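You operate a simulated robot arm through the tools that you are given. There is no shell and no other tool. Be economical: measure what you need, move in short steps, check, and stop when the job is done.

Carry out the task below with a simulated two-armed robot. There is one attempt and no reset: what you move stays moved.

## Task
On the long bench top, fold the grey rag in half, so that its two short edges meet.

The check looks at the end state, three seconds after you hand in, the way a careful person would. Anything else that was tipped, shoved, dropped, spilled or broken makes it a failure. Flat cloth is picked up by pressing the open fingertips on it (5 to 10 N) and closing them slowly along it; thin cloth reads only 2 to 8 mm in the jaws.

## Robot
Two 7-joint arms with two-finger grippers on one trunk, on a base that drives. Base frame: it is fixed to the floor where the robot stands at the start and does not move with it; the origin is under the middle of the robot, x ahead of it, y to its left, z up; the surface under the hand at the start is at about z = 0.88. Readings come in m, degrees, newtons and seconds.
The left shoulder is at the start at [0.132, 0.216, 1.038], the right one opposite. With the tool pointing down near the work surface each hand reaches from about 0.1 to 0.86 m from the robot's upright axis, wherever it stands, measured 20 degrees to its own side. Places, roughly: long bench top [0.7, 0.1, 0.9]. Payload 3.18 kg a hand.
The TCP of each hand is the grasp point between the finger pads, 0.03 m short of the fingertips. In the tool frame z runs along the fingers and y along their closing line. Largest opening 0.144 m; the body of the gripper starts 0.103 m behind the TCP.
Orientation is that of the tool frame in the base frame, as a unit quaternion [x, y, z, w]. With the fingers straight down and closing along the base's y, the tool's x points along the base's -x, its y along +y and its z along -z.

## Interface
- The arms move only by the tool jog_arm. It takes "left_deltas", "right_deltas" or both (then of equal length, played together; a hand with none holds still); each is one flat list of numbers, 7 for each row, row after row: the turn, a rotation vector about the tool's x, y, z in units of 6 degrees (1.0 is 6 degrees), then the shift along the tool's x, y, z in units of 50 mm (1.0 is 50 mm), then the opening, from 0 (shut) to 1 (fully open). In form: [wx, wy, wz, dx, dy, dz, claw, wx, wy, wz, dx, dy, dz, claw, ...]. A call has 1 to 20 rows; each row shifts and turns the commanded pose from where the row before left it, along the tool's axes as they then stand. A call with a number of a shift or a turn outside -1 to 1 is refused whole. A row lasts 0.2 s, in which the tool goes at most 0.05 m and 8.6 degrees; a call with a longer step from one row to the next is refused whole, and so is a gripper value outside its range. Where a pose cannot be reached the arm comes as near as it can. A force on the tool above 40 N (or 10 N above the force at the start of the call, whichever is more), or a blocked arm, ends the call early, and 0.2 s more pass. Each finger halts on what it meets, pressing with about 35 N; the grip force reading is that of the motor and also rises with nothing between the fingers. The clock runs only during rows and for 0.2 s after the last one: add rows that do not move to give the fingers time. It gives the time, the measured TCP pose, the force on the tool (base axes), the opening and the grip force at its end, in the units of the frame above (readings bear some noise), with the torque about the TCP (base axes, N m) and any sound that the robot's microphone picked up.
- Cameras (640 x 400 px; columns grow to the right, rows downward): "scene" is now at [0.2528, 0.0362, 1.2265]; the picture's right is [0.40, -0.92, 0.00], its down [-0.48, -0.21, -0.85] and it looks along [0.78, 0.34, -0.52] (base axes); focal length 227 px, centre (320, 200). "left" rides on the left gripper at [0.076, -0.016, -0.143] in its tool frame; the picture's right is [0.21, 0.98, 0.00], its down [-0.84, 0.18, -0.51] and it looks along [-0.50, 0.11, 0.86] (tool axes); focal length 218 px, centre (320, 200). "right" rides on the right gripper at [0.076, 0.016, -0.143] in its tool frame; the picture's right is [-0.21, 0.98, 0.00], its down [-0.84, -0.18, -0.51] and it looks along [-0.50, -0.11, 0.86] (tool axes); focal length 218 px, centre (320, 200). There is no depth. A picture from a camera that has moved, and an enlarged one, comes with that camera's place and axes in the base frame and with its lens.
- snapshot(camera): a new picture of that camera. It takes no simulated time.
- move_column(by): slides the trunk up (or, below 0, down) by that many m; the arms and the scene camera ride with it, the base frame stays. It gives what a move gives, with no picture.
- roll_base(legs): drives the robot by 1 to 6 legs, each [ahead, left, turn to the left] in m, m and degrees, along the robot's own axes; the way and the turn of a leg run together, so that a leg with both is an arc; at most 1.5 m and 180 degrees a leg. The arms and the cameras ride along, it lands a little off, and it stops where it bumps. It gives what a move gives.
- head_to(pan, tilt): turns the head with the scene camera to pan (to the left, within 80 degrees either way) and tilt (down, from -29 to 69), counted from straight ahead of the robot. It gives what a move gives.
- enlarge(camera, box): a new picture of the part [left, top, right, bottom] of that camera's present view, enlarged. It takes no simulated time.
- close_job(): hands the job in; it is judged then, once.

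Work in short steps. Places have to be worked out from the pictures, the camera data and where the tool is seen: move nearer, look again, correct. Check each grasp and each placing, and mend what went wrong. You have 120 turns and 92 pictures in all, those below and enlarged ones among them. Open the grippers and draw the arms clear of the work before you hand the job in, unless the task says otherwise; then end with one line.

The tools are called after ">>>" as a command line: name --argument value ..., lists and objects as JSON in quotes. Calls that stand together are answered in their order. jog_arm: Moves the arms, as the interface text tells. Its arguments: {"type":"object","properties":{"left_deltas":{"type":"array"},"right_deltas":{"type":"array"}},"required":[]} The other tools are called the same way: move_column (by) slides the trunk up or down; roll_base (legs) drives the base; head_to (pan, tilt) turns the head that bears the scene camera; snapshot (camera) takes a picture; enlarge (camera, box) takes an enlarged picture of a part of a camera's view; close_job () hands the job in.

At the start:

```text
clock: 0.0
left_tool_pos: [0.3624, 0.2092, 1.1092]
left_tcp_rot: [0.0, 1.0, 0.001, 0.001]
left_ft_force: [0.4, -0.1, 0.5]
left_moment: [-0.01, -0.04, -0.03]
left_finger_gap: 0.1439
left_finger_force: 0.1
right_tool_pos: [0.4141, -0.0663, 1.0188]
right_tcp_rot: [0.0, 1.0, 0.0, 0.0]
right_ft_force: [0.3, -0.1, -0.2]
right_moment: [0.0, 0.01, -0.03]
right_finger_gap: 0.1439
right_finger_force: 0.0
trunk travel left (down, up): [-0.125, 0.244]
robot x, y, heading: [0.0019, -0.0009, 0.1]
head pan, tilt: [23.4, 31.4]
```

scene: 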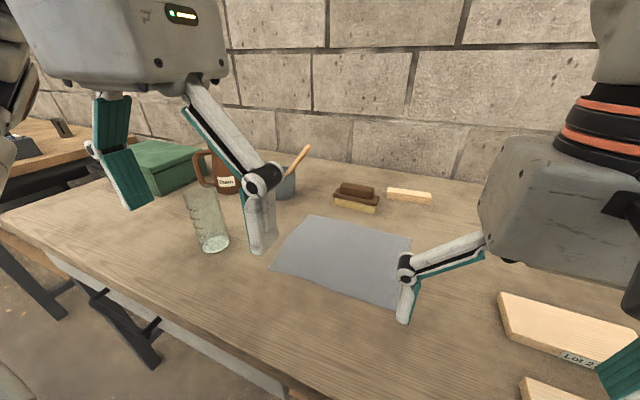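
right: 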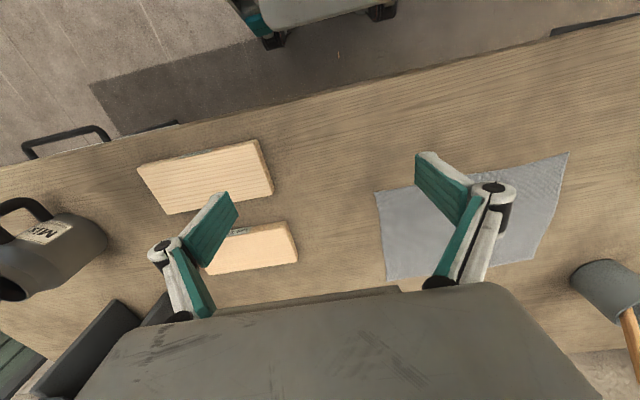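
left: 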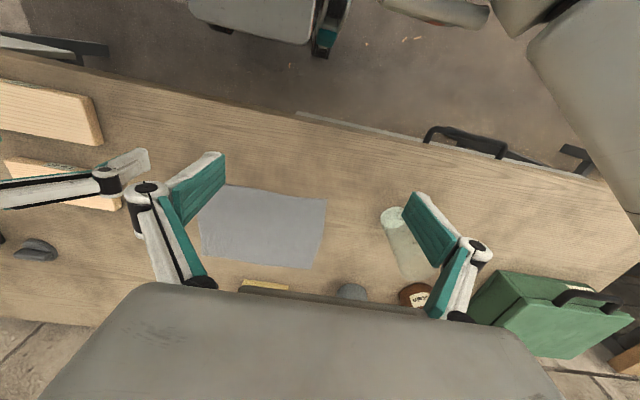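

The rag lies at about x 0.50–0.70, y 0.00–0.25, with its short edges at the y ends. I plan to lift the right short edge with both hands, right hand at the far corner and left at the near one, and lay it on the left edge. First I move the right hand above the far right corner.

>>> jog_arm --right_deltas '[0, 0, 0, -0.774, 0.246, 0, 0.5, 0, 0, 0, -0.774, 0.246, 0, 0.5, 0, 0, 0, -0.774, 0.246, 0, 0.5, 0, 0, 0, -0.774, 0.246, 0, 0.5, 0, 0, 0, -0.774, 0.246, 0, 0.5, 0, 0, 0, -0.774, 0.246, 0, 0.5, 0, 0, 0, -0.774, 0.246, 0, 0.5, 0, 0, 0, 0, 0, 0, 0.5]'

>>> snapshot --camera "scene"

>>> snapshot --camera "right"

>>> snapshot --camera "left"

```text
clock: 1.8
left_tool_pos: [0.3623, 0.2073, 1.1103]
left_tcp_rot: [0.0, 1.0, 0.0, 0.001]
left_ft_force: [0.4, -0.2, -0.1]
left_moment: [-0.01, -0.03, -0.04]
left_finger_gap: 0.144
left_finger_force: 0.2
right_tool_pos: [0.6853, 0.0141, 1.0249]
right_tcp_rot: [0.004, 1.0, 0.005, 0.002]
right_ft_force: [0.1, 0.6, 0.1]
right_moment: [0.0, 0.01, -0.01]
right_finger_gap: 0.0718
right_finger_force: 0.1
trunk travel left (down, up): [-0.125, 0.244]
robot x, y, heading: [0.0003, 0.001, -0.1]
head pan, tilt: [23.4, 31.4]
```

```text
88 pictures are left
camera scene: at [0.2522, 0.0356, 1.2268], right [0.4, -0.92, 0.0], down [-0.48, -0.21, -0.85], along [0.78, 0.34, -0.52], focal length 227 px, centre (320, 200)
```

scene: 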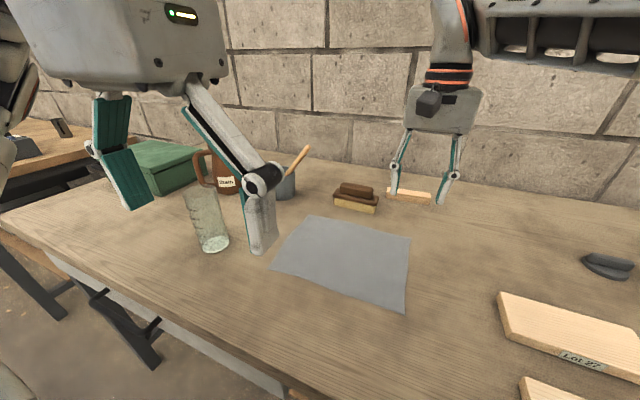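

```text
87 pictures are left
camera right: at [0.6084, 0.0303, 1.1677], right [0.21, 0.98, 0.01], down [0.84, -0.19, 0.51], along [0.5, -0.1, -0.86], focal length 218 px, centre (320, 200)
```

right: 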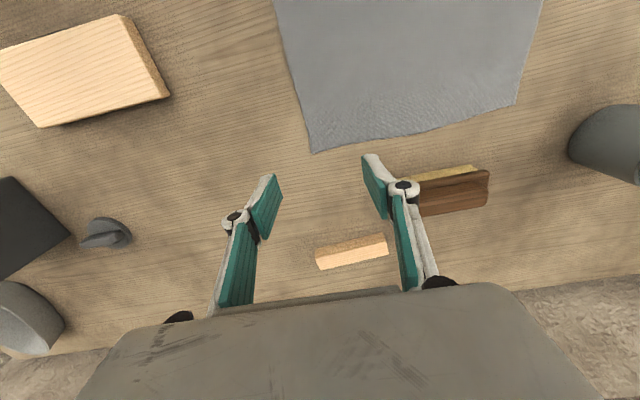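

```text
86 pictures are left
camera left: at [0.2852, 0.1939, 1.2512], right [-0.21, 0.98, 0.0], down [0.84, 0.18, 0.51], along [0.5, 0.11, -0.86], focal length 218 px, centre (320, 200)
```

left: 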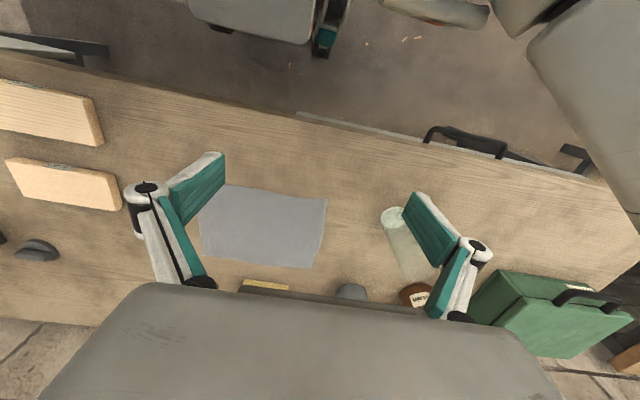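

Corners come out at about A(0.693, 0.261), B(0.702, 0.002), C(0.508, -0.003) and D(0.498, 0.252). I bring the left hand above the near right corner and check that the arms clear each other.

>>> jog_arm --left_deltas '[0, 0, 0, -0.553, -0.623, 0.2, 0.5, 0, 0, 0, -0.553, -0.623, 0.2, 0.4, 0, 0, 0, -0.553, -0.623, 0.2, 0.3, 0, 0, 0, -0.553, -0.623, 0.2, 0.25, 0, 0, 0, -0.553, -0.623, 0.2, 0.2, 0, 0, 0, -0.553, -0.623, 0.2, 0.2, 0, 0, 0, 0, 0, 0, 0.2]' --right_deltas '[0, 0, 0, 0, 0, 0, 0.4, 0, 0, 0, 0, 0, 0, 0.3, 0, 0, 0, 0, 0, 0, 0.2, 0, 0, 0, 0, 0, 0, 0.2, 0, 0, 0, 0, 0, 0, 0.2, 0, 0, 0, 0, 0, 0, 0.2, 0, 0, 0, 0, 0, 0, 0.2]'

>>> snapshot --camera "scene"

>>> snapshot --camera "left"

```text
clock: 3.4
left_tool_pos: [0.5272, 0.0261, 1.052]
left_tcp_rot: [0.0, 1.0, 0.0, 0.0]
left_ft_force: [-0.8, -0.1, 0.4]
left_moment: [-0.02, -0.03, 0.0]
left_finger_gap: 0.0288
left_finger_force: 0.0
right_tool_pos: [0.6856, 0.0144, 1.0214]
right_tcp_rot: [0.004, 1.0, 0.003, 0.001]
right_ft_force: [-0.2, -0.5, -0.2]
right_moment: [0.03, 0.01, -0.02]
right_finger_gap: 0.0289
right_finger_force: 0.0
trunk travel left (down, up): [-0.125, 0.244]
robot x, y, heading: [0.0021, -0.0001, -0.2]
head pan, tilt: [23.4, 31.4]
```

```text
85 pictures are left
camera scene: at [0.2523, 0.0367, 1.2267], right [0.4, -0.92, 0.0], down [-0.48, -0.21, -0.85], along [0.78, 0.34, -0.52], focal length 227 px, centre (320, 200)
```

scene: 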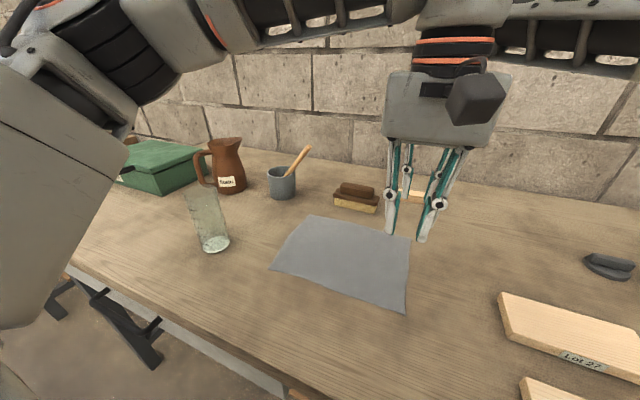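

```text
84 pictures are left
camera left: at [0.4504, 0.0103, 1.1925], right [-0.21, 0.98, 0.0], down [0.84, 0.18, 0.51], along [0.5, 0.11, -0.86], focal length 218 px, centre (320, 200)
```

left: 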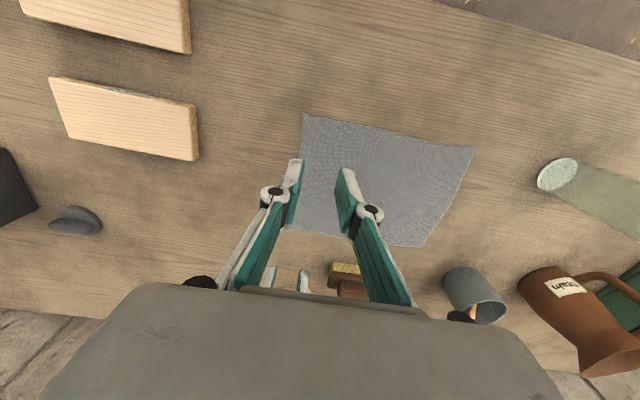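

Both hands fit. I lower both to about 2 cm above contact.

>>> jog_arm --left_deltas '[0, 0, 0, 0, -0.036, 0.61, 0.2, 0, 0, 0, 0, -0.036, 0.61, 0.2, 0, 0, 0, 0, -0.036, 0.61, 0.2, 0, 0, 0, 0, -0.036, 0.61, 0.2, 0, 0, 0, 0, 0, 0, 0.2]' --right_deltas '[0, 0, 0, 0, 0.038, 0.457, 0.2, 0, 0, 0, 0, 0.038, 0.457, 0.2, 0, 0, 0, 0, 0.038, 0.457, 0.2, 0, 0, 0, 0, 0.038, 0.457, 0.2, 0, 0, 0, 0, 0, 0, 0.2]'

>>> snapshot --camera "left"

>>> enlarge --camera "right" --box '[220, 80, 460, 240]'

>>> enlarge --camera "scene" --box '[250, 170, 490, 320]'

```text
clock: 4.6
left_tool_pos: [0.5286, 0.0174, 0.9272]
left_tcp_rot: [0.0, 1.0, 0.0, 0.001]
left_ft_force: [-0.1, 0.5, -0.6]
left_moment: [0.0, -0.05, -0.01]
left_finger_gap: 0.0288
left_finger_force: 0.0
right_tool_pos: [0.6828, 0.0279, 0.9288]
right_tcp_rot: [0.0, 1.0, 0.001, 0.0]
right_ft_force: [-0.3, 0.8, 0.7]
right_moment: [0.01, -0.03, 0.02]
right_finger_gap: 0.0288
right_finger_force: 0.1
trunk travel left (down, up): [-0.125, 0.244]
robot x, y, heading: [0.0017, 0.0004, -0.1]
head pan, tilt: [23.4, 31.4]
```

```text
83 pictures are left
camera left: at [0.4519, 0.0021, 1.0692], right [-0.21, 0.98, 0.0], down [0.84, 0.18, 0.51], along [0.5, 0.11, -0.86], focal length 218 px, centre (320, 200)
```

left: 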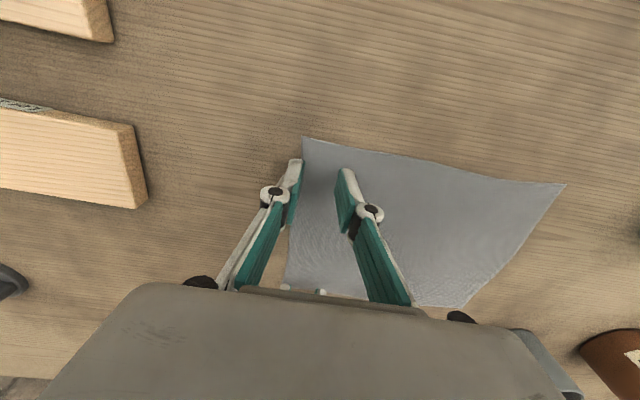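

```text
2.50 times, centred on (340, 160) of right
camera zoom: at [0.6057, 0.0441, 1.0708], right [0.21, 0.98, 0.0], down [0.84, -0.18, 0.51], along [0.5, -0.11, -0.86], focal length 546 px, centre (270, 300)
```

zoom: 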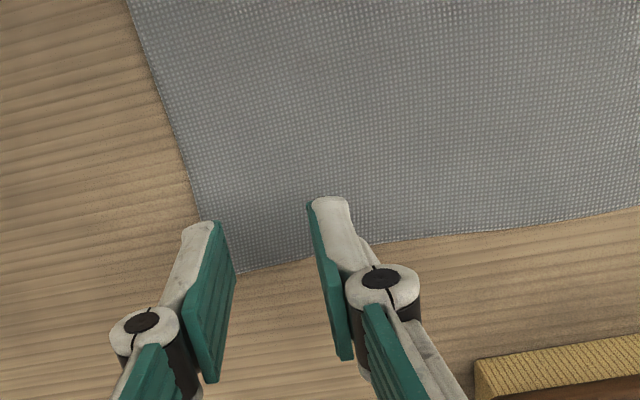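

```text
2.67 times, centred on (370, 245) of scene
camera zoom: at [0.2517, 0.0362, 1.227], right [0.4, -0.92, 0.0], down [-0.48, -0.21, -0.85], along [0.78, 0.34, -0.52], focal length 606 px, centre (187, 80)
```

zoom: 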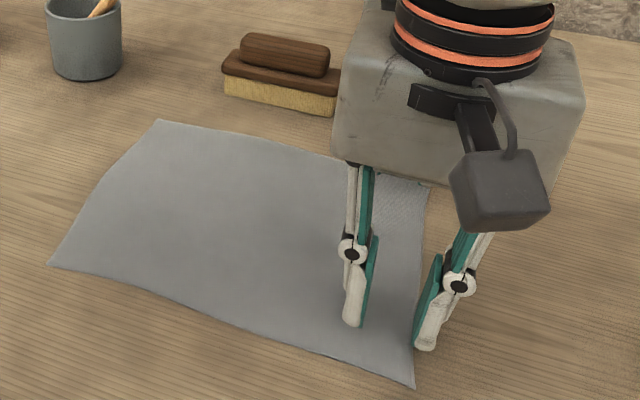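

The fingers straddle the edge about as intended; the left hand needs to go a few mm further in. I lower both to just above contact.

>>> jog_arm --left_deltas '[0, 0, 0, 0, 0.14, 0.12, 0.2, 0, 0, 0, 0, 0, 0.12, 0.2, 0, 0, 0, 0, 0, 0.06, 0.2, 0, 0, 0, 0, 0, 0, 0.2]' --right_deltas '[0, 0, 0, 0, 0.0, 0.14, 0.2, 0, 0, 0, 0, 0, 0.14, 0.2, 0, 0, 0, 0, 0, 0.06, 0.2, 0, 0, 0, 0, 0, 0, 0.2]'

```text
clock: 5.6
left_tool_pos: [0.5297, 0.0234, 0.9119]
left_tcp_rot: [0.0, 1.0, 0.0, 0.001]
left_ft_force: [0.4, 0.2, 0.1]
left_moment: [-0.02, 0.01, 0.01]
left_finger_gap: 0.0287
left_finger_force: 0.1
right_tool_pos: [0.6832, 0.0277, 0.9116]
right_tcp_rot: [0.0, 1.0, 0.0, 0.001]
right_ft_force: [-0.6, -0.4, 5.9]
right_moment: [-0.06, 0.01, -0.02]
right_finger_gap: 0.0284
right_finger_force: 0.0
trunk travel left (down, up): [-0.125, 0.244]
robot x, y, heading: [-0.0008, 0.0005, 0.0]
head pan, tilt: [23.4, 31.4]
```

Right is touching at about 6 N; left has no contact yet. I lower the left by 2 mm.

>>> jog_arm --left_deltas '[0, 0, 0, 0, 0, 0.04, 0.2, 0, 0, 0, 0, 0, 0, 0.2]'

```text
clock: 6.2
left_tool_pos: [0.5292, 0.0232, 0.9091]
left_tcp_rot: [0.0, 1.0, -0.001, 0.001]
left_ft_force: [1.0, 0.3, 5.7]
left_moment: [-0.05, -0.04, -0.03]
left_finger_gap: 0.0283
left_finger_force: 0.0
right_tool_pos: [0.6846, 0.0281, 0.9107]
right_tcp_rot: [0.0, 1.0, 0.0, 0.001]
right_ft_force: [0.6, 0.0, 6.3]
right_moment: [-0.04, -0.01, 0.0]
right_finger_gap: 0.0284
right_finger_force: 0.1
trunk travel left (down, up): [-0.125, 0.244]
robot x, y, heading: [0.0023, -0.0016, 0.1]
head pan, tilt: [23.4, 31.4]
```

Both press at about 6 N. I close slowly.

>>> jog_arm --left_deltas '[0, 0, 0, 0, 0, 0.01, 0.18, 0, 0, 0, 0, 0, 0, 0.16, 0, 0, 0, 0, 0, 0, 0.14, 0, 0, 0, 0, 0, 0, 0.12, 0, 0, 0, 0, 0, 0, 0.1, 0, 0, 0, 0, 0, 0, 0.08, 0, 0, 0, 0, 0, 0, 0.06, 0, 0, 0, 0, 0, 0, 0.04, 0, 0, 0, 0, 0, 0, 0.02, 0, 0, 0, 0, 0, 0, 0, 0, 0, 0, 0, 0, 0, 0, 0, 0, 0, 0, 0, 0, 0]' --right_deltas '[0, 0, 0, 0, 0, 0.01, 0.18, 0, 0, 0, 0, 0, 0, 0.16, 0, 0, 0, 0, 0, 0, 0.14, 0, 0, 0, 0, 0, 0, 0.12, 0, 0, 0, 0, 0, 0, 0.1, 0, 0, 0, 0, 0, 0, 0.08, 0, 0, 0, 0, 0, 0, 0.06, 0, 0, 0, 0, 0, 0, 0.04, 0, 0, 0, 0, 0, 0, 0.02, 0, 0, 0, 0, 0, 0, 0, 0, 0, 0, 0, 0, 0, 0, 0, 0, 0, 0, 0, 0, 0]'

>>> enlarge --camera "right" --box '[220, 80, 460, 240]'

>>> enlarge --camera "left" --box '[220, 80, 460, 240]'

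```text
clock: 8.8
left_tool_pos: [0.5281, 0.023, 0.9085]
left_tcp_rot: [0.0, 1.0, -0.001, -0.001]
left_ft_force: [0.5, 0.7, 0.7]
left_moment: [-0.01, -0.04, 0.03]
left_finger_gap: 0.0
left_finger_force: 31.0
right_tool_pos: [0.6841, 0.0274, 0.9097]
right_tcp_rot: [0.0, 1.0, 0.0, 0.0]
right_ft_force: [-0.8, -1.7, 24.2]
right_moment: [0.13, -0.05, 0.0]
right_finger_gap: 0.0012
right_finger_force: 35.0
trunk travel left (down, up): [-0.125, 0.244]
robot x, y, heading: [0.0024, 0.0002, -0.1]
head pan, tilt: [23.4, 31.4]
```

```text
2.50 times, centred on (340, 160) of right
camera zoom: at [0.6078, 0.0437, 1.0521], right [0.21, 0.98, 0.0], down [0.84, -0.18, 0.51], along [0.5, -0.11, -0.86], focal length 546 px, centre (270, 300)
```

zoom: 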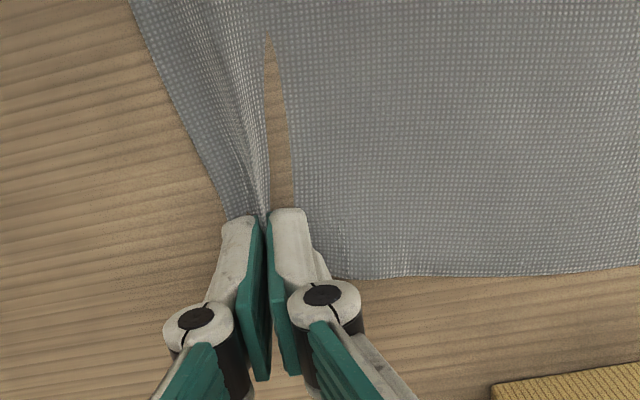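

```text
2.50 times, centred on (340, 160) of left
camera zoom: at [0.452, 0.008, 1.0513], right [-0.21, 0.98, 0.0], down [0.84, 0.18, 0.51], along [0.5, 0.11, -0.86], focal length 546 px, centre (270, 300)
```

zoom: 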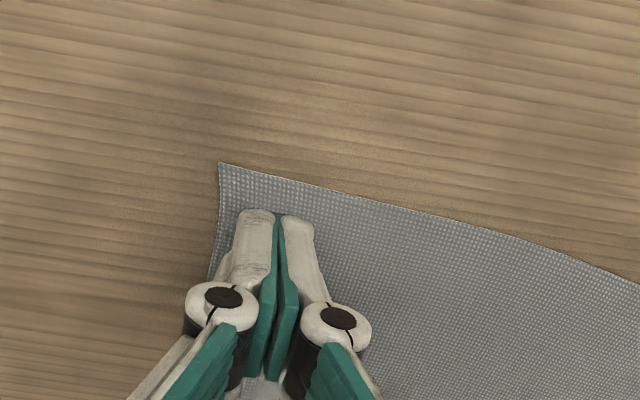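

Left slipped (gap 0); right shows a fold at the pads with 1.2 mm. I reopen the left and lift the right 2 cm as a test.

>>> jog_arm --left_deltas '[0, 0, 0, 0, 0, -0.2, 0, 0, 0, 0, 0, 0, -0.2, 0.1, 0, 0, 0, 0, 0, 0, 0.25, 0, 0, 0, 0, 0, 0, 0.25]' --right_deltas '[0, 0, 0, 0, 0, -0.1, 0, 0, 0, 0, 0, 0, -0.1, 0, 0, 0, 0, 0, 0, -0.2, 0, 0, 0, 0, 0, 0, 0, 0]'

>>> snapshot --camera "right"

>>> snapshot --camera "scene"

```text
clock: 9.8
left_tool_pos: [0.5295, 0.0234, 0.929]
left_tcp_rot: [0.0, 1.0, 0.0, 0.0]
left_ft_force: [-0.2, 0.1, 0.7]
left_moment: [0.04, 0.01, 0.01]
left_finger_gap: 0.036
left_finger_force: 0.2
right_tool_pos: [0.6845, 0.0274, 0.9298]
right_tcp_rot: [0.0, 1.0, 0.001, 0.0]
right_ft_force: [-3.7, 0.6, 11.0]
right_moment: [-0.01, 0.0, -0.03]
right_finger_gap: 0.0
right_finger_force: 27.0
trunk travel left (down, up): [-0.125, 0.244]
robot x, y, heading: [-0.0027, 0.0009, 0.2]
head pan, tilt: [23.4, 31.4]
```

```text
78 pictures are left
camera right: at [0.6078, 0.0437, 1.0719], right [0.21, 0.98, 0.0], down [0.84, -0.18, 0.51], along [0.5, -0.11, -0.86], focal length 218 px, centre (320, 200)
```

right: 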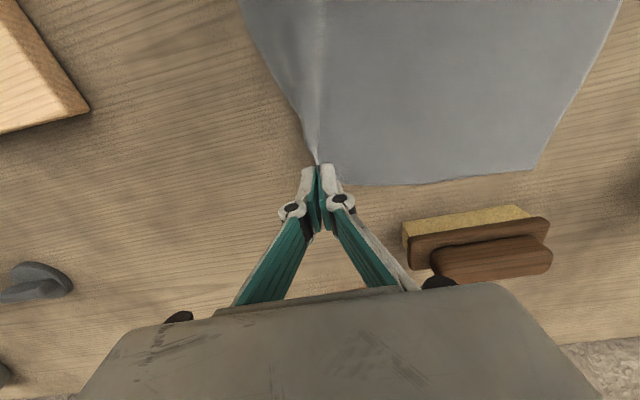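

```text
77 pictures are left
camera scene: at [0.2528, 0.036, 1.2264], right [0.4, -0.92, 0.0], down [-0.48, -0.21, -0.85], along [0.78, 0.34, -0.52], focal length 227 px, centre (320, 200)
```

scene: 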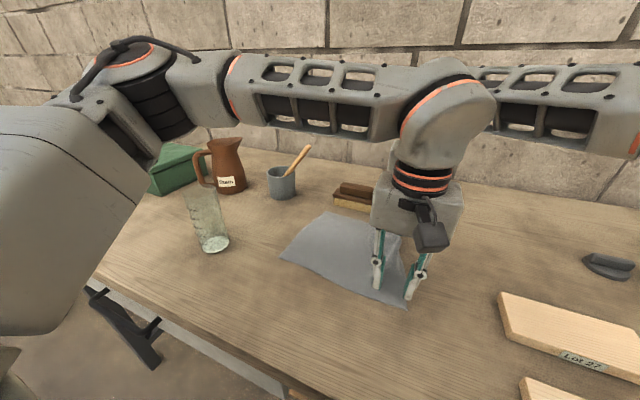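

The right hand appears to keep some cloth at the tips; I zoom in to verify.

>>> enlarge --camera "right" --box '[240, 60, 440, 240]'

>>> enlarge --camera "left" --box '[200, 80, 520, 300]'

```text
2.22 times, centred on (340, 150) of right
camera zoom: at [0.6078, 0.0437, 1.0719], right [0.21, 0.98, 0.0], down [0.84, -0.18, 0.51], along [0.5, -0.11, -0.86], focal length 485 px, centre (276, 311)
```

zoom: 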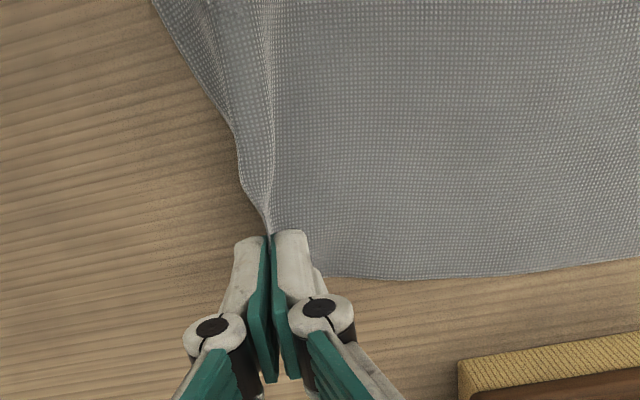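

```text
1.82 times, centred on (360, 190) of left
camera zoom: at [0.4522, 0.0082, 1.0716], right [-0.21, 0.98, 0.0], down [0.84, 0.18, 0.51], along [0.5, 0.11, -0.86], focal length 397 px, centre (247, 218)
```

zoom: 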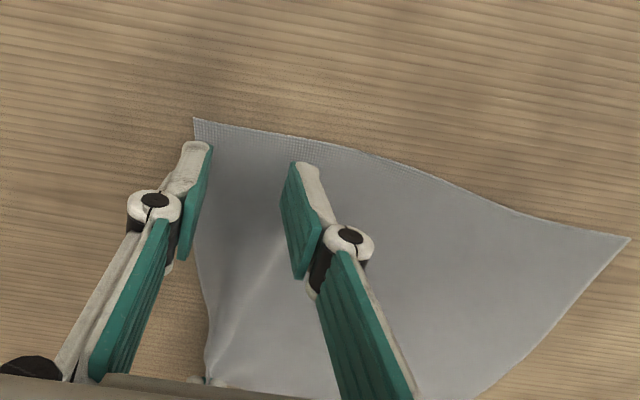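

The right hand holds the edge near its far corner. I retry the left with a wider gap and a firmer press.

>>> jog_arm --left_deltas '[0, 0, 0, 0, 0.1, 0.2, 0.25, 0, 0, 0, 0, 0, 0.2, 0.25, 0, 0, 0, 0, 0, 0.02, 0.25, 0, 0, 0, 0, 0, 0, 0.25]'

```text
clock: 10.8
left_tool_pos: [0.5298, 0.0282, 0.9112]
left_tcp_rot: [0.001, 1.0, -0.001, 0.003]
left_ft_force: [4.0, 2.5, 18.7]
left_moment: [0.17, -0.07, -0.03]
left_finger_gap: 0.0364
left_finger_force: 0.0
right_tool_pos: [0.683, 0.0278, 0.9314]
right_tcp_rot: [0.0, 1.0, 0.0, 0.001]
right_ft_force: [0.4, -0.2, 4.3]
right_moment: [-0.12, -0.12, 0.0]
right_finger_gap: 0.0
right_finger_force: 26.3
trunk travel left (down, up): [-0.125, 0.244]
robot x, y, heading: [-0.004, -0.0013, -0.0]
head pan, tilt: [23.4, 31.4]
```

Left reads 19 N, too much, so I ease up by 1 mm.

>>> jog_arm --left_deltas '[0, 0, 0, 0, 0, -0.02, 0.25, 0, 0, 0, 0, 0, 0, 0.25]'

```text
clock: 11.4
left_tool_pos: [0.5293, 0.0278, 0.9107]
left_tcp_rot: [-0.001, 1.0, -0.001, 0.002]
left_ft_force: [5.8, 0.6, 20.2]
left_moment: [0.11, -0.07, 0.03]
left_finger_gap: 0.0361
left_finger_force: 0.0
right_tool_pos: [0.6825, 0.0275, 0.93]
right_tcp_rot: [0.0, 1.0, 0.0, 0.001]
right_ft_force: [1.2, -0.1, -0.7]
right_moment: [0.1, 0.11, 0.01]
right_finger_gap: 0.0057
right_finger_force: 46.5
trunk travel left (down, up): [-0.125, 0.244]
robot x, y, heading: [0.0054, 0.0023, 0.2]
head pan, tilt: [23.4, 31.4]
```

Still 20 N on the left; I ease up another 2 mm.

>>> jog_arm --left_deltas '[0, 0, 0, 0, 0, -0.04, 0.25, 0, 0, 0, 0, 0, 0, 0.25]'

```text
clock: 12.0
left_tool_pos: [0.5301, 0.0286, 0.9115]
left_tcp_rot: [0.001, 1.0, 0.001, 0.0]
left_ft_force: [2.0, 0.8, 8.8]
left_moment: [-0.05, -0.03, 0.0]
left_finger_gap: 0.0357
left_finger_force: 0.0
right_tool_pos: [0.6838, 0.0272, 0.9299]
right_tcp_rot: [0.0, 1.0, -0.001, 0.0]
right_ft_force: [-0.3, 1.3, -1.0]
right_moment: [0.04, 0.08, 0.0]
right_finger_gap: 0.0011
right_finger_force: 33.2
trunk travel left (down, up): [-0.125, 0.244]
robot x, y, heading: [-0.0004, 0.0036, -0.1]
head pan, tilt: [23.4, 31.4]
```

8.8 N is in range. I close the left slowly.

>>> jog_arm --left_deltas '[0, 0, 0, 0, 0, 0, 0.23, 0, 0, 0, 0, 0, 0, 0.21, 0, 0, 0, 0, 0, 0, 0.19, 0, 0, 0, 0, 0, 0, 0.17, 0, 0, 0, 0, 0, 0, 0.15, 0, 0, 0, 0, 0, 0, 0.13, 0, 0, 0, 0, 0, 0, 0.11, 0, 0, 0, 0, 0, 0, 0.09, 0, 0, 0, 0, 0, 0, 0.07, 0, 0, 0, 0, 0, 0, 0.05, 0, 0, 0, 0, 0, 0, 0.03, 0, 0, 0, 0, 0, 0, 0.01, 0, 0, 0, 0, 0, 0, 0, 0, 0, 0, 0, 0, 0, 0, 0, 0, 0, 0, 0, 0, 0]'

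>>> enlarge --camera "left" --box '[200, 80, 520, 300]'

```text
clock: 15.2
left_tool_pos: [0.5285, 0.0276, 0.911]
left_tcp_rot: [0.001, 1.0, 0.0, 0.0]
left_ft_force: [0.2, 3.3, -1.4]
left_moment: [0.15, -0.02, 0.0]
left_finger_gap: 0.0075
left_finger_force: 35.4
right_tool_pos: [0.6836, 0.0278, 0.9304]
right_tcp_rot: [0.001, 1.0, 0.0, 0.0]
right_ft_force: [-0.3, 0.2, 1.0]
right_moment: [-0.05, -0.01, 0.0]
right_finger_gap: 0.0035
right_finger_force: 41.3
trunk travel left (down, up): [-0.125, 0.244]
robot x, y, heading: [0.0022, 0.0011, -0.4]
head pan, tilt: [23.4, 31.4]
```

```text
1.82 times, centred on (360, 190) of left
camera zoom: at [0.4521, 0.0129, 1.0541], right [-0.21, 0.98, 0.0], down [0.84, 0.18, 0.51], along [0.5, 0.11, -0.86], focal length 397 px, centre (247, 218)
```

zoom: 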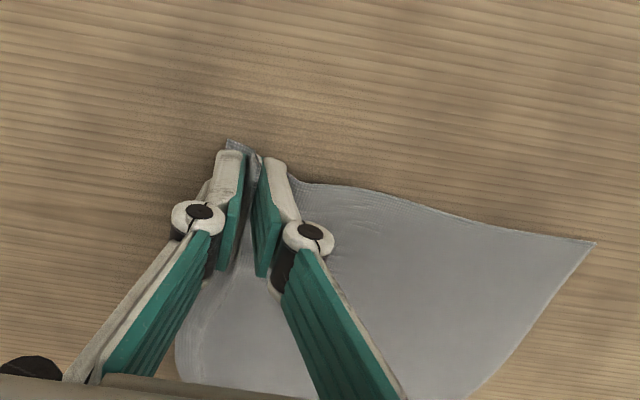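

The left now holds a 7.5 mm bight. I lift both gently together and re-inspect.

>>> jog_arm --left_deltas '[0, 0, 0, 0, 0.0, -0.2, 0, 0, 0, 0, 0, 0, -0.2, 0, 0, 0, 0, 0, 0.1, -0.2, 0, 0, 0, 0, 0, 0.1, -0.2, 0, 0, 0, 0, 0, 0.1, -0.2, 0, 0, 0, 0, 0, 0, 0, 0, 0, 0, 0, 0, 0, 0, 0]' --right_deltas '[0, 0, 0, 0, 0.0, 0, 0, 0, 0, 0, 0, 0, 0, 0, 0, 0, 0, 0, 0.1, -0.2, 0, 0, 0, 0, 0, 0.1, -0.2, 0, 0, 0, 0, 0, 0.1, -0.2, 0, 0, 0, 0, 0, 0, 0, 0, 0, 0, 0, 0, 0, 0, 0]'

>>> snapshot --camera "scene"

>>> snapshot --camera "right"

>>> snapshot --camera "left"

```text
clock: 16.8
left_tool_pos: [0.5298, 0.0433, 0.9623]
left_tcp_rot: [0.0, 1.0, 0.001, 0.0]
left_ft_force: [1.5, 1.7, 1.2]
left_moment: [-0.07, 0.15, -0.02]
left_finger_gap: 0.0043
left_finger_force: 43.2
right_tool_pos: [0.6886, 0.0341, 0.9612]
right_tcp_rot: [0.01, 1.0, 0.006, -0.001]
right_ft_force: [1.0, -1.5, 1.6]
right_moment: [0.02, 0.04, -0.02]
right_finger_gap: 0.0022
right_finger_force: 36.7
trunk travel left (down, up): [-0.125, 0.244]
robot x, y, heading: [-0.0037, -0.0022, 0.0]
head pan, tilt: [23.4, 31.4]
```

```text
73 pictures are left
camera scene: at [0.2526, 0.0362, 1.2265], right [0.4, -0.92, 0.0], down [-0.48, -0.21, -0.85], along [0.78, 0.34, -0.52], focal length 227 px, centre (320, 200)
```

scene: 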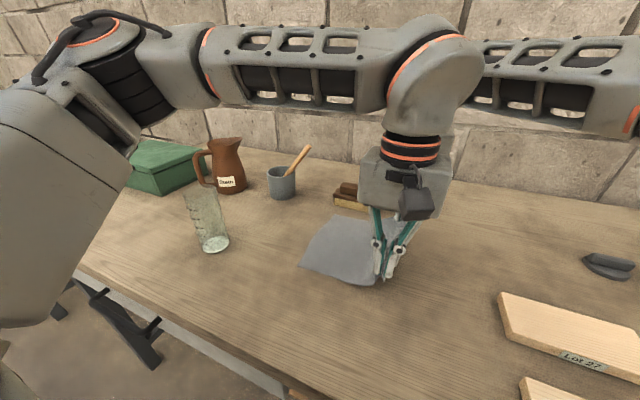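

```text
72 pictures are left
camera right: at [0.6141, 0.0496, 1.1042], right [0.23, 0.97, 0.01], down [0.84, -0.2, 0.5], along [0.49, -0.11, -0.86], focal length 218 px, centre (320, 200)
```

right: 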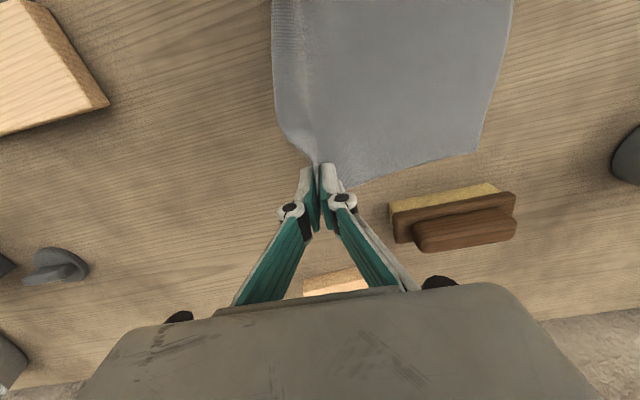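

```text
71 pictures are left
camera left: at [0.4523, 0.0281, 1.1042], right [-0.21, 0.98, 0.0], down [0.84, 0.18, 0.51], along [0.5, 0.11, -0.86], focal length 218 px, centre (320, 200)
```

left: 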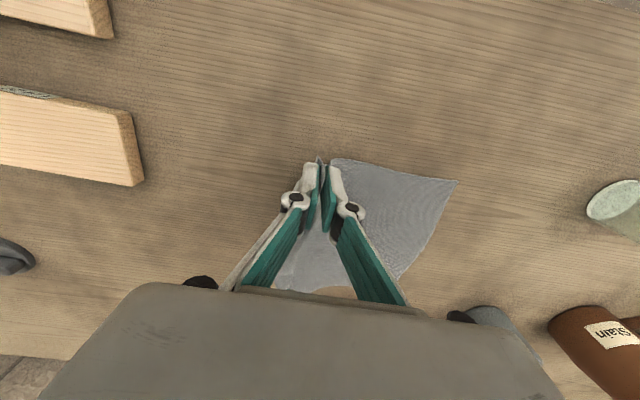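

Both hold. The rag has slid; its left edge now runs from about (0.527, 0.202) to (0.718, 0.196). I carry the lifted edge up and left in an arc, first half.

>>> jog_arm --left_deltas '[0, 0, 0, -0.035, 0.2, -0.12, 0, 0, 0, 0, -0.035, 0.2, -0.12, 0, 0, 0, 0, -0.035, 0.2, -0.12, 0, 0, 0, 0, -0.035, 0.2, -0.12, 0, 0, 0, 0, -0.035, 0.2, -0.06, 0, 0, 0, 0, -0.035, 0.2, -0.06, 0, 0, 0, 0, -0.035, 0.2, 0, 0, 0, 0, 0, -0.035, 0.2, 0, 0, 0, 0, 0, 0, 0, 0, 0]' --right_deltas '[0, 0, 0, -0.035, 0.22, -0.12, 0, 0, 0, 0, -0.035, 0.22, -0.12, 0, 0, 0, 0, -0.035, 0.22, -0.12, 0, 0, 0, 0, -0.035, 0.22, -0.12, 0, 0, 0, 0, -0.035, 0.22, -0.06, 0, 0, 0, 0, -0.035, 0.22, -0.06, 0, 0, 0, 0, -0.035, 0.22, 0, 0, 0, 0, 0, -0.035, 0.22, 0, 0, 0, 0, 0, 0, 0, 0, 0]'

>>> snapshot --camera "scene"

>>> snapshot --camera "left"

>>> snapshot --camera "right"

```text
clock: 17.8
left_tool_pos: [0.5352, 0.0782, 0.9845]
left_tcp_rot: [0.001, 1.0, 0.0, 0.0]
left_ft_force: [0.2, -1.1, 0.1]
left_moment: [0.04, 0.05, 0.02]
left_finger_gap: 0.0
left_finger_force: 30.5
right_tool_pos: [0.7339, -0.0047, 1.0087]
right_tcp_rot: [0.069, 0.996, 0.05, 0.003]
right_ft_force: [-2.3, -3.3, 2.3]
right_moment: [-0.02, 0.05, 0.03]
right_finger_gap: 0.0031
right_finger_force: 40.7
right hand out of reach, approached as far as the arm can: row 3, 4
trunk travel left (down, up): [-0.125, 0.244]
robot x, y, heading: [-0.0004, -0.0024, -0.0]
head pan, tilt: [23.4, 31.4]
stopped in row 4 (right hand): the arm was blocked; the commanded pose is now the measured one
```

```text
70 pictures are left
camera scene: at [0.2527, 0.0355, 1.2265], right [0.4, -0.92, 0.0], down [-0.48, -0.21, -0.85], along [0.78, 0.34, -0.52], focal length 227 px, centre (320, 200)
```

scene: 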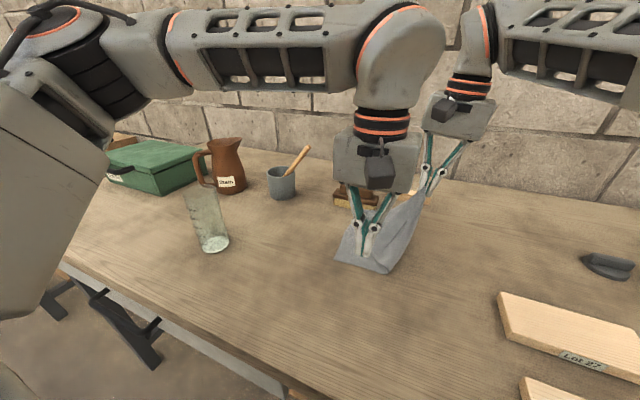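

```text
69 pictures are left
camera left: at [0.4588, 0.0642, 1.1258], right [-0.21, 0.98, 0.0], down [0.84, 0.18, 0.51], along [0.5, 0.11, -0.86], focal length 218 px, centre (320, 200)
```

left: 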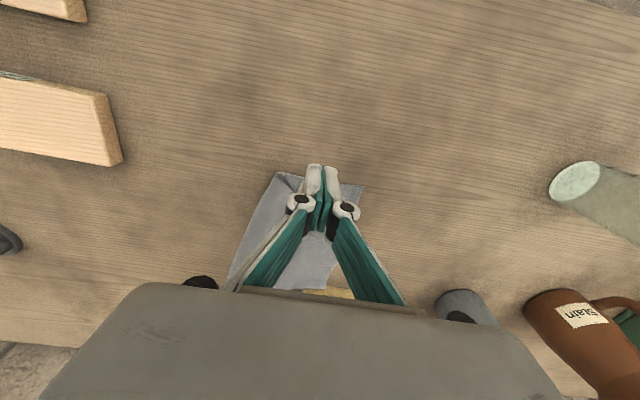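

```text
68 pictures are left
camera right: at [0.6577, 0.008, 1.1533], right [0.34, 0.94, 0.1], down [0.8, -0.34, 0.49], along [0.49, -0.09, -0.87], focal length 218 px, centre (320, 200)
```

right: 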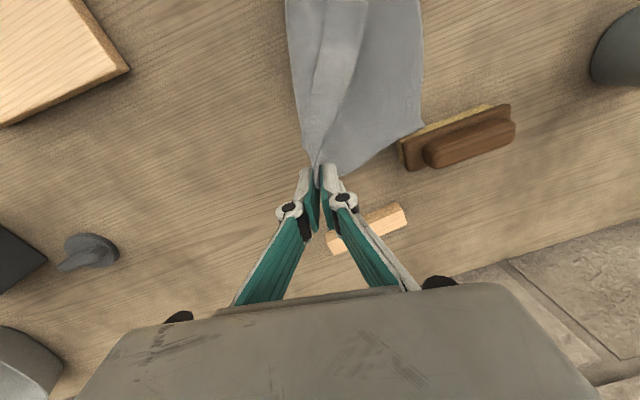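

The arms got in each other's way: the right arm was blocked and the left lost its pinch. Crossing both arms does not work here, so I'll fold corner by corner. I open the left and retract it, with the right still holding.

>>> jog_arm --left_deltas '[0, 0, 0, 0, 0, 0, 0.15, 0, 0, 0, 0, 0, 0, 0.15, 0, 0, 0, 0, 0, -0.6, 0.15, 0, 0, 0, 0.5, 0.3, -0.5, 0.15, 0, 0, 0, 0.6, 0.5, -0.4, 0.15, 0, 0, 0, 0.6, 0.5, -0.3, 0.15, 0, 0, 0, 0.6, 0.5, -0.3, 0.15, 0, 0, 0, 0.6, 0.5, -0.3, 0.15, 0, 0, 0, 0, 0, 0, 0.15]'

>>> snapshot --camera "scene"

>>> snapshot --camera "right"

```text
clock: 19.8
left_tool_pos: [0.3917, 0.1947, 1.1034]
left_tcp_rot: [0.0, 1.0, -0.001, -0.001]
left_ft_force: [1.0, -1.5, -0.3]
left_moment: [-0.01, 0.0, -0.02]
left_finger_gap: 0.0214
left_finger_force: 0.0
right_tool_pos: [0.7353, -0.0054, 1.0083]
right_tcp_rot: [0.069, 0.996, 0.049, 0.003]
right_ft_force: [0.4, -0.3, 0.7]
right_moment: [0.0, -0.01, 0.01]
right_finger_gap: 0.0014
right_finger_force: 34.9
trunk travel left (down, up): [-0.125, 0.244]
robot x, y, heading: [0.001, -0.0015, -0.1]
head pan, tilt: [23.4, 31.4]
```

```text
67 pictures are left
camera scene: at [0.2534, 0.0359, 1.2261], right [0.4, -0.92, 0.0], down [-0.48, -0.21, -0.85], along [0.78, 0.34, -0.52], focal length 227 px, centre (320, 200)
```

scene: 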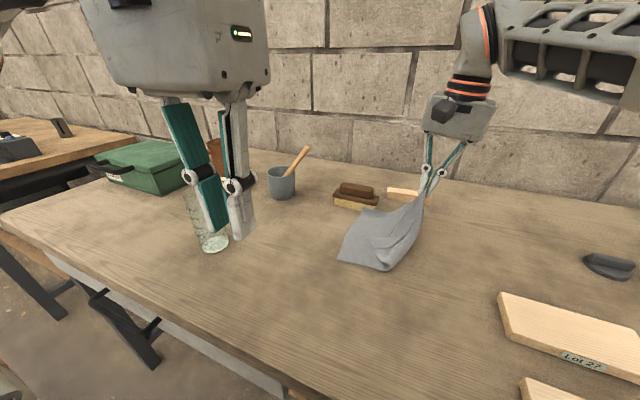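

```text
66 pictures are left
camera right: at [0.6588, 0.0082, 1.1516], right [0.34, 0.94, 0.1], down [0.8, -0.34, 0.49], along [0.49, -0.09, -0.87], focal length 218 px, centre (320, 200)
```

right: 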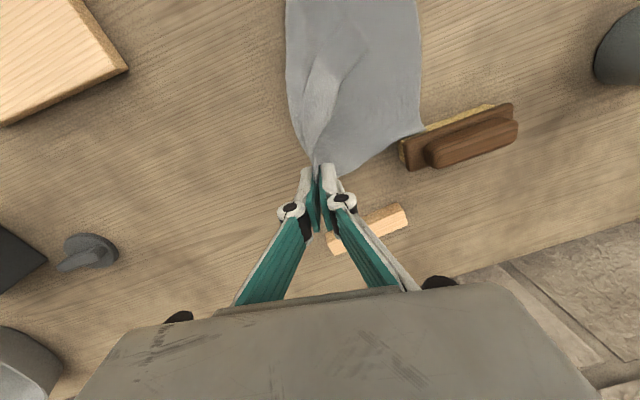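

Right still holds corner B; the rag has drifted right. I lower the right hand while pulling toward the near right, and straighten the tool, to flatten the rag away from the brush.

>>> jog_arm --right_deltas '[0.24, 0, -0.33, 0.0875, -0.2875, 0.18, 0, 0.24, 0, -0.33, 0.0875, -0.2875, 0.18, 0, 0.24, 0, -0.33, 0.0875, -0.2875, 0.18, 0, 0.24, 0, -0.33, 0.0875, -0.2875, 0.18, 0, 0, 0, 0, 0.0875, -0.2875, 0.18, 0, 0, 0, 0, 0.0875, -0.2875, 0.18, 0, 0, 0, 0, 0.0875, -0.2875, 0.18, 0, 0, 0, 0, 0.0875, -0.2875, 0.18, 0, 0, 0, 0, 0, 0, 0, 0]'

>>> snapshot --camera "scene"

>>> snapshot --camera "right"

```text
clock: 21.8
left_tool_pos: [0.3903, 0.1973, 1.1029]
left_tcp_rot: [0.0, 1.0, 0.0, -0.001]
left_ft_force: [0.3, 0.3, 0.3]
left_moment: [0.01, 0.0, -0.02]
left_finger_gap: 0.0213
left_finger_force: 0.1
right_tool_pos: [0.6939, -0.1107, 0.9326]
right_tcp_rot: [-0.004, 1.0, -0.004, 0.004]
right_ft_force: [0.8, -0.3, -0.1]
right_moment: [0.02, 0.06, 0.03]
right_finger_gap: 0.0
right_finger_force: 30.7
trunk travel left (down, up): [-0.125, 0.244]
robot x, y, heading: [0.0009, 0.0014, -0.0]
head pan, tilt: [23.4, 31.4]
```

```text
65 pictures are left
camera scene: at [0.2526, 0.0366, 1.2265], right [0.4, -0.92, 0.0], down [-0.48, -0.21, -0.85], along [0.78, 0.34, -0.52], focal length 227 px, centre (320, 200)
```

scene: 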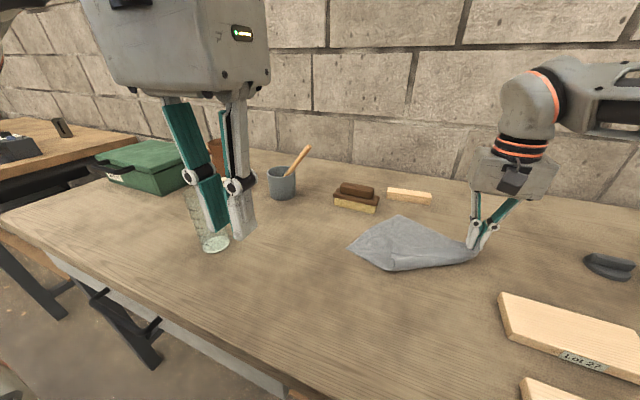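

```text
64 pictures are left
camera right: at [0.6157, -0.0944, 1.0749], right [0.2, 0.98, -0.01], down [0.84, -0.17, 0.52], along [0.5, -0.11, -0.86], focal length 218 px, centre (320, 200)
```

right: 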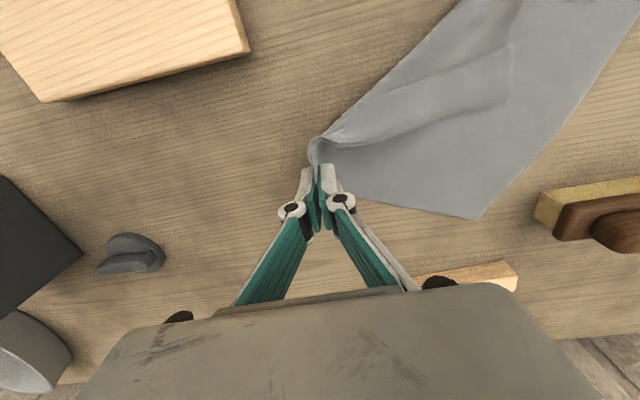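

The rag is diagonal with a flap folded over near corner C. I zoom in for detail.

>>> enlarge --camera "scene" --box '[330, 190, 530, 300]'

```text
3.20 times, centred on (430, 245) of scene
camera zoom: at [0.2526, 0.0366, 1.2265], right [0.4, -0.92, 0.0], down [-0.48, -0.21, -0.85], along [0.78, 0.34, -0.52], focal length 727 px, centre (-32, 56)
```

zoom: 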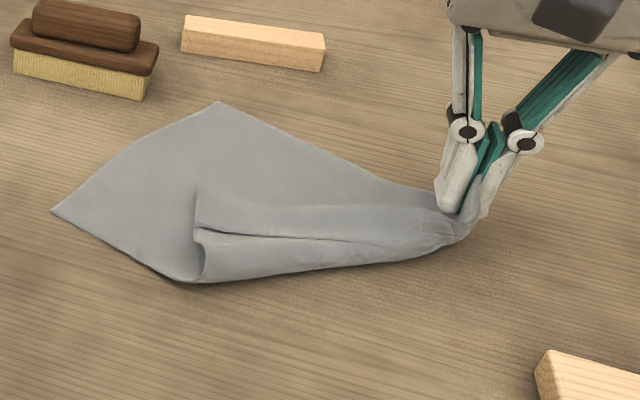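

Corner C is already folded over toward D, so the fold is partly made. I carry B in an arc toward A (about 0.789, 0.043); first half now.

>>> jog_arm --right_deltas '[0, 0, 0, -0.05, 0.1, -0.4, 0, 0, 0, 0, -0.1, 0.25, -0.4, 0, 0, 0, 0, -0.2, 0.35, -0.3, 0, 0, 0, 0, -0.2, 0.35, -0.2, 0, 0, 0, 0, -0.2, 0.35, -0.1, 0, 0, 0, 0, -0.2, 0.35, 0, 0, 0, 0, 0, 0, 0, 0, 0]'

>>> snapshot --camera "scene"

>>> snapshot --camera "right"

```text
clock: 23.4
left_tool_pos: [0.3917, 0.1964, 1.1031]
left_tcp_rot: [0.0, 1.0, 0.0, -0.001]
left_ft_force: [0.1, 0.3, 0.1]
left_moment: [-0.04, 0.02, 0.0]
left_finger_gap: 0.0219
left_finger_force: 0.1
right_tool_pos: [0.7136, -0.0688, 0.9891]
right_tcp_rot: [-0.004, 1.0, -0.005, 0.005]
right_ft_force: [0.2, -0.1, 1.3]
right_moment: [-0.04, 0.0, 0.02]
right_finger_gap: 0.0016
right_finger_force: 36.6
right hand out of reach, approached as far as the arm can: row 4, 5, 6
trunk travel left (down, up): [-0.125, 0.244]
robot x, y, heading: [-0.0057, -0.001, -0.1]
head pan, tilt: [23.4, 31.4]
```

```text
62 pictures are left
camera scene: at [0.2529, 0.0365, 1.2264], right [0.4, -0.92, 0.0], down [-0.48, -0.21, -0.85], along [0.78, 0.34, -0.52], focal length 227 px, centre (320, 200)
```

scene: 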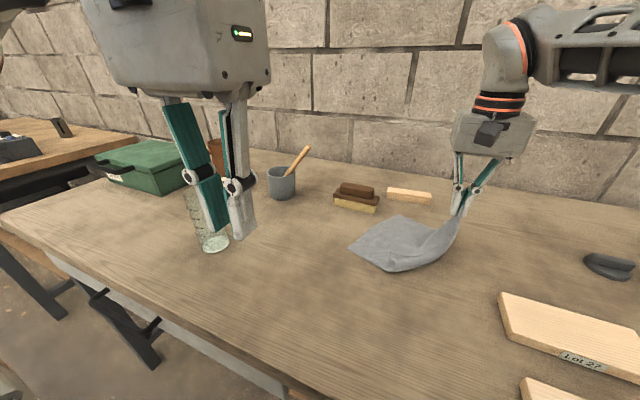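

```text
61 pictures are left
camera right: at [0.6354, -0.0515, 1.1308], right [0.2, 0.98, -0.01], down [0.84, -0.17, 0.52], along [0.5, -0.11, -0.86], focal length 218 px, centre (320, 200)
```

right: 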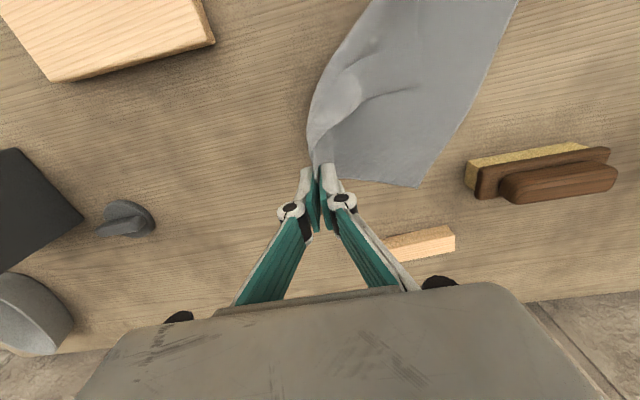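

The right arm is at its reach limit. Driving the base 0.11 m left both carries B toward A and brings the shoulder closer.

>>> roll_base --legs '[[0, 0.11, 0]]'

>>> snapshot --camera "scene"

```text
clock: 25.0
left_tool_pos: [0.391, 0.3054, 1.1037]
left_tcp_rot: [0.001, 1.0, -0.001, 0.0]
left_ft_force: [-0.8, -0.3, 0.2]
left_moment: [0.0, 0.01, -0.07]
left_finger_gap: 0.0216
left_finger_force: 0.1
right_tool_pos: [0.7126, 0.0416, 0.9887]
right_tcp_rot: [-0.004, 1.0, -0.004, 0.005]
right_ft_force: [-0.2, -0.9, 2.8]
right_moment: [-0.03, 0.02, 0.02]
right_finger_gap: 0.0026
right_finger_force: 38.6
trunk travel left (down, up): [-0.125, 0.244]
robot x, y, heading: [0.0003, 0.1094, -0.1]
head pan, tilt: [23.4, 31.4]
```

```text
60 pictures are left
camera scene: at [0.2526, 0.146, 1.2265], right [0.4, -0.92, 0.0], down [-0.48, -0.21, -0.85], along [0.78, 0.34, -0.52], focal length 227 px, centre (320, 200)
```

scene: 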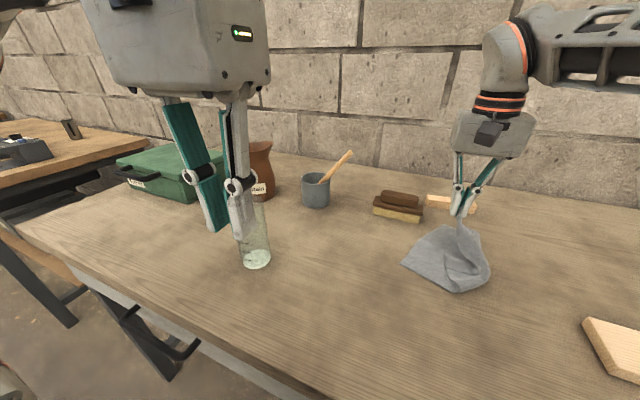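

I check the rag shape before going on.

>>> enlarge --camera "scene" --box '[370, 180, 530, 300]'

>>> snapshot --camera "right"

```text
3.33 times, centred on (450, 240) of scene
camera zoom: at [0.2526, 0.146, 1.2265], right [0.4, -0.92, 0.0], down [-0.48, -0.21, -0.85], along [0.78, 0.34, -0.52], focal length 757 px, centre (-113, 67)
```

zoom: 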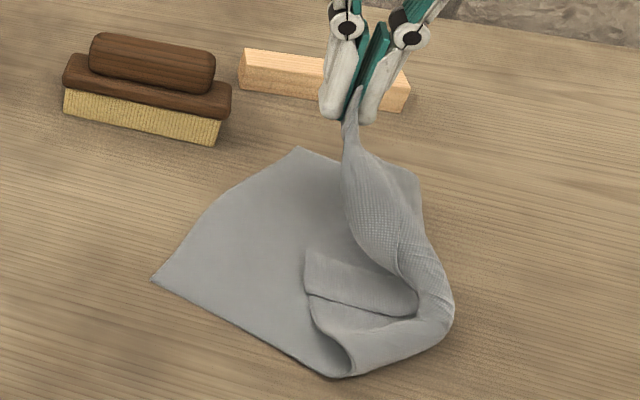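

```text
58 pictures are left
camera right: at [0.6351, 0.058, 1.1312], right [0.2, 0.98, -0.01], down [0.84, -0.17, 0.52], along [0.5, -0.11, -0.86], focal length 218 px, centre (320, 200)
```

right: 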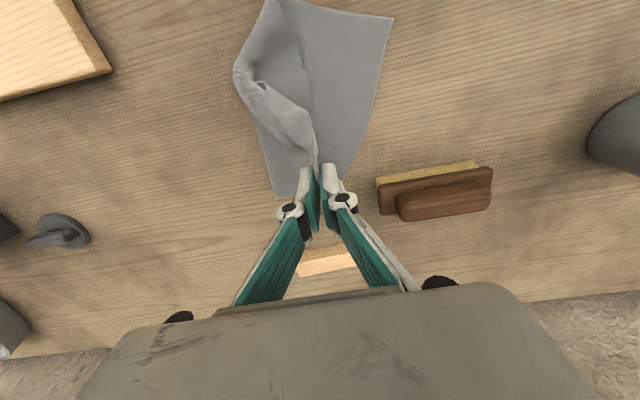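

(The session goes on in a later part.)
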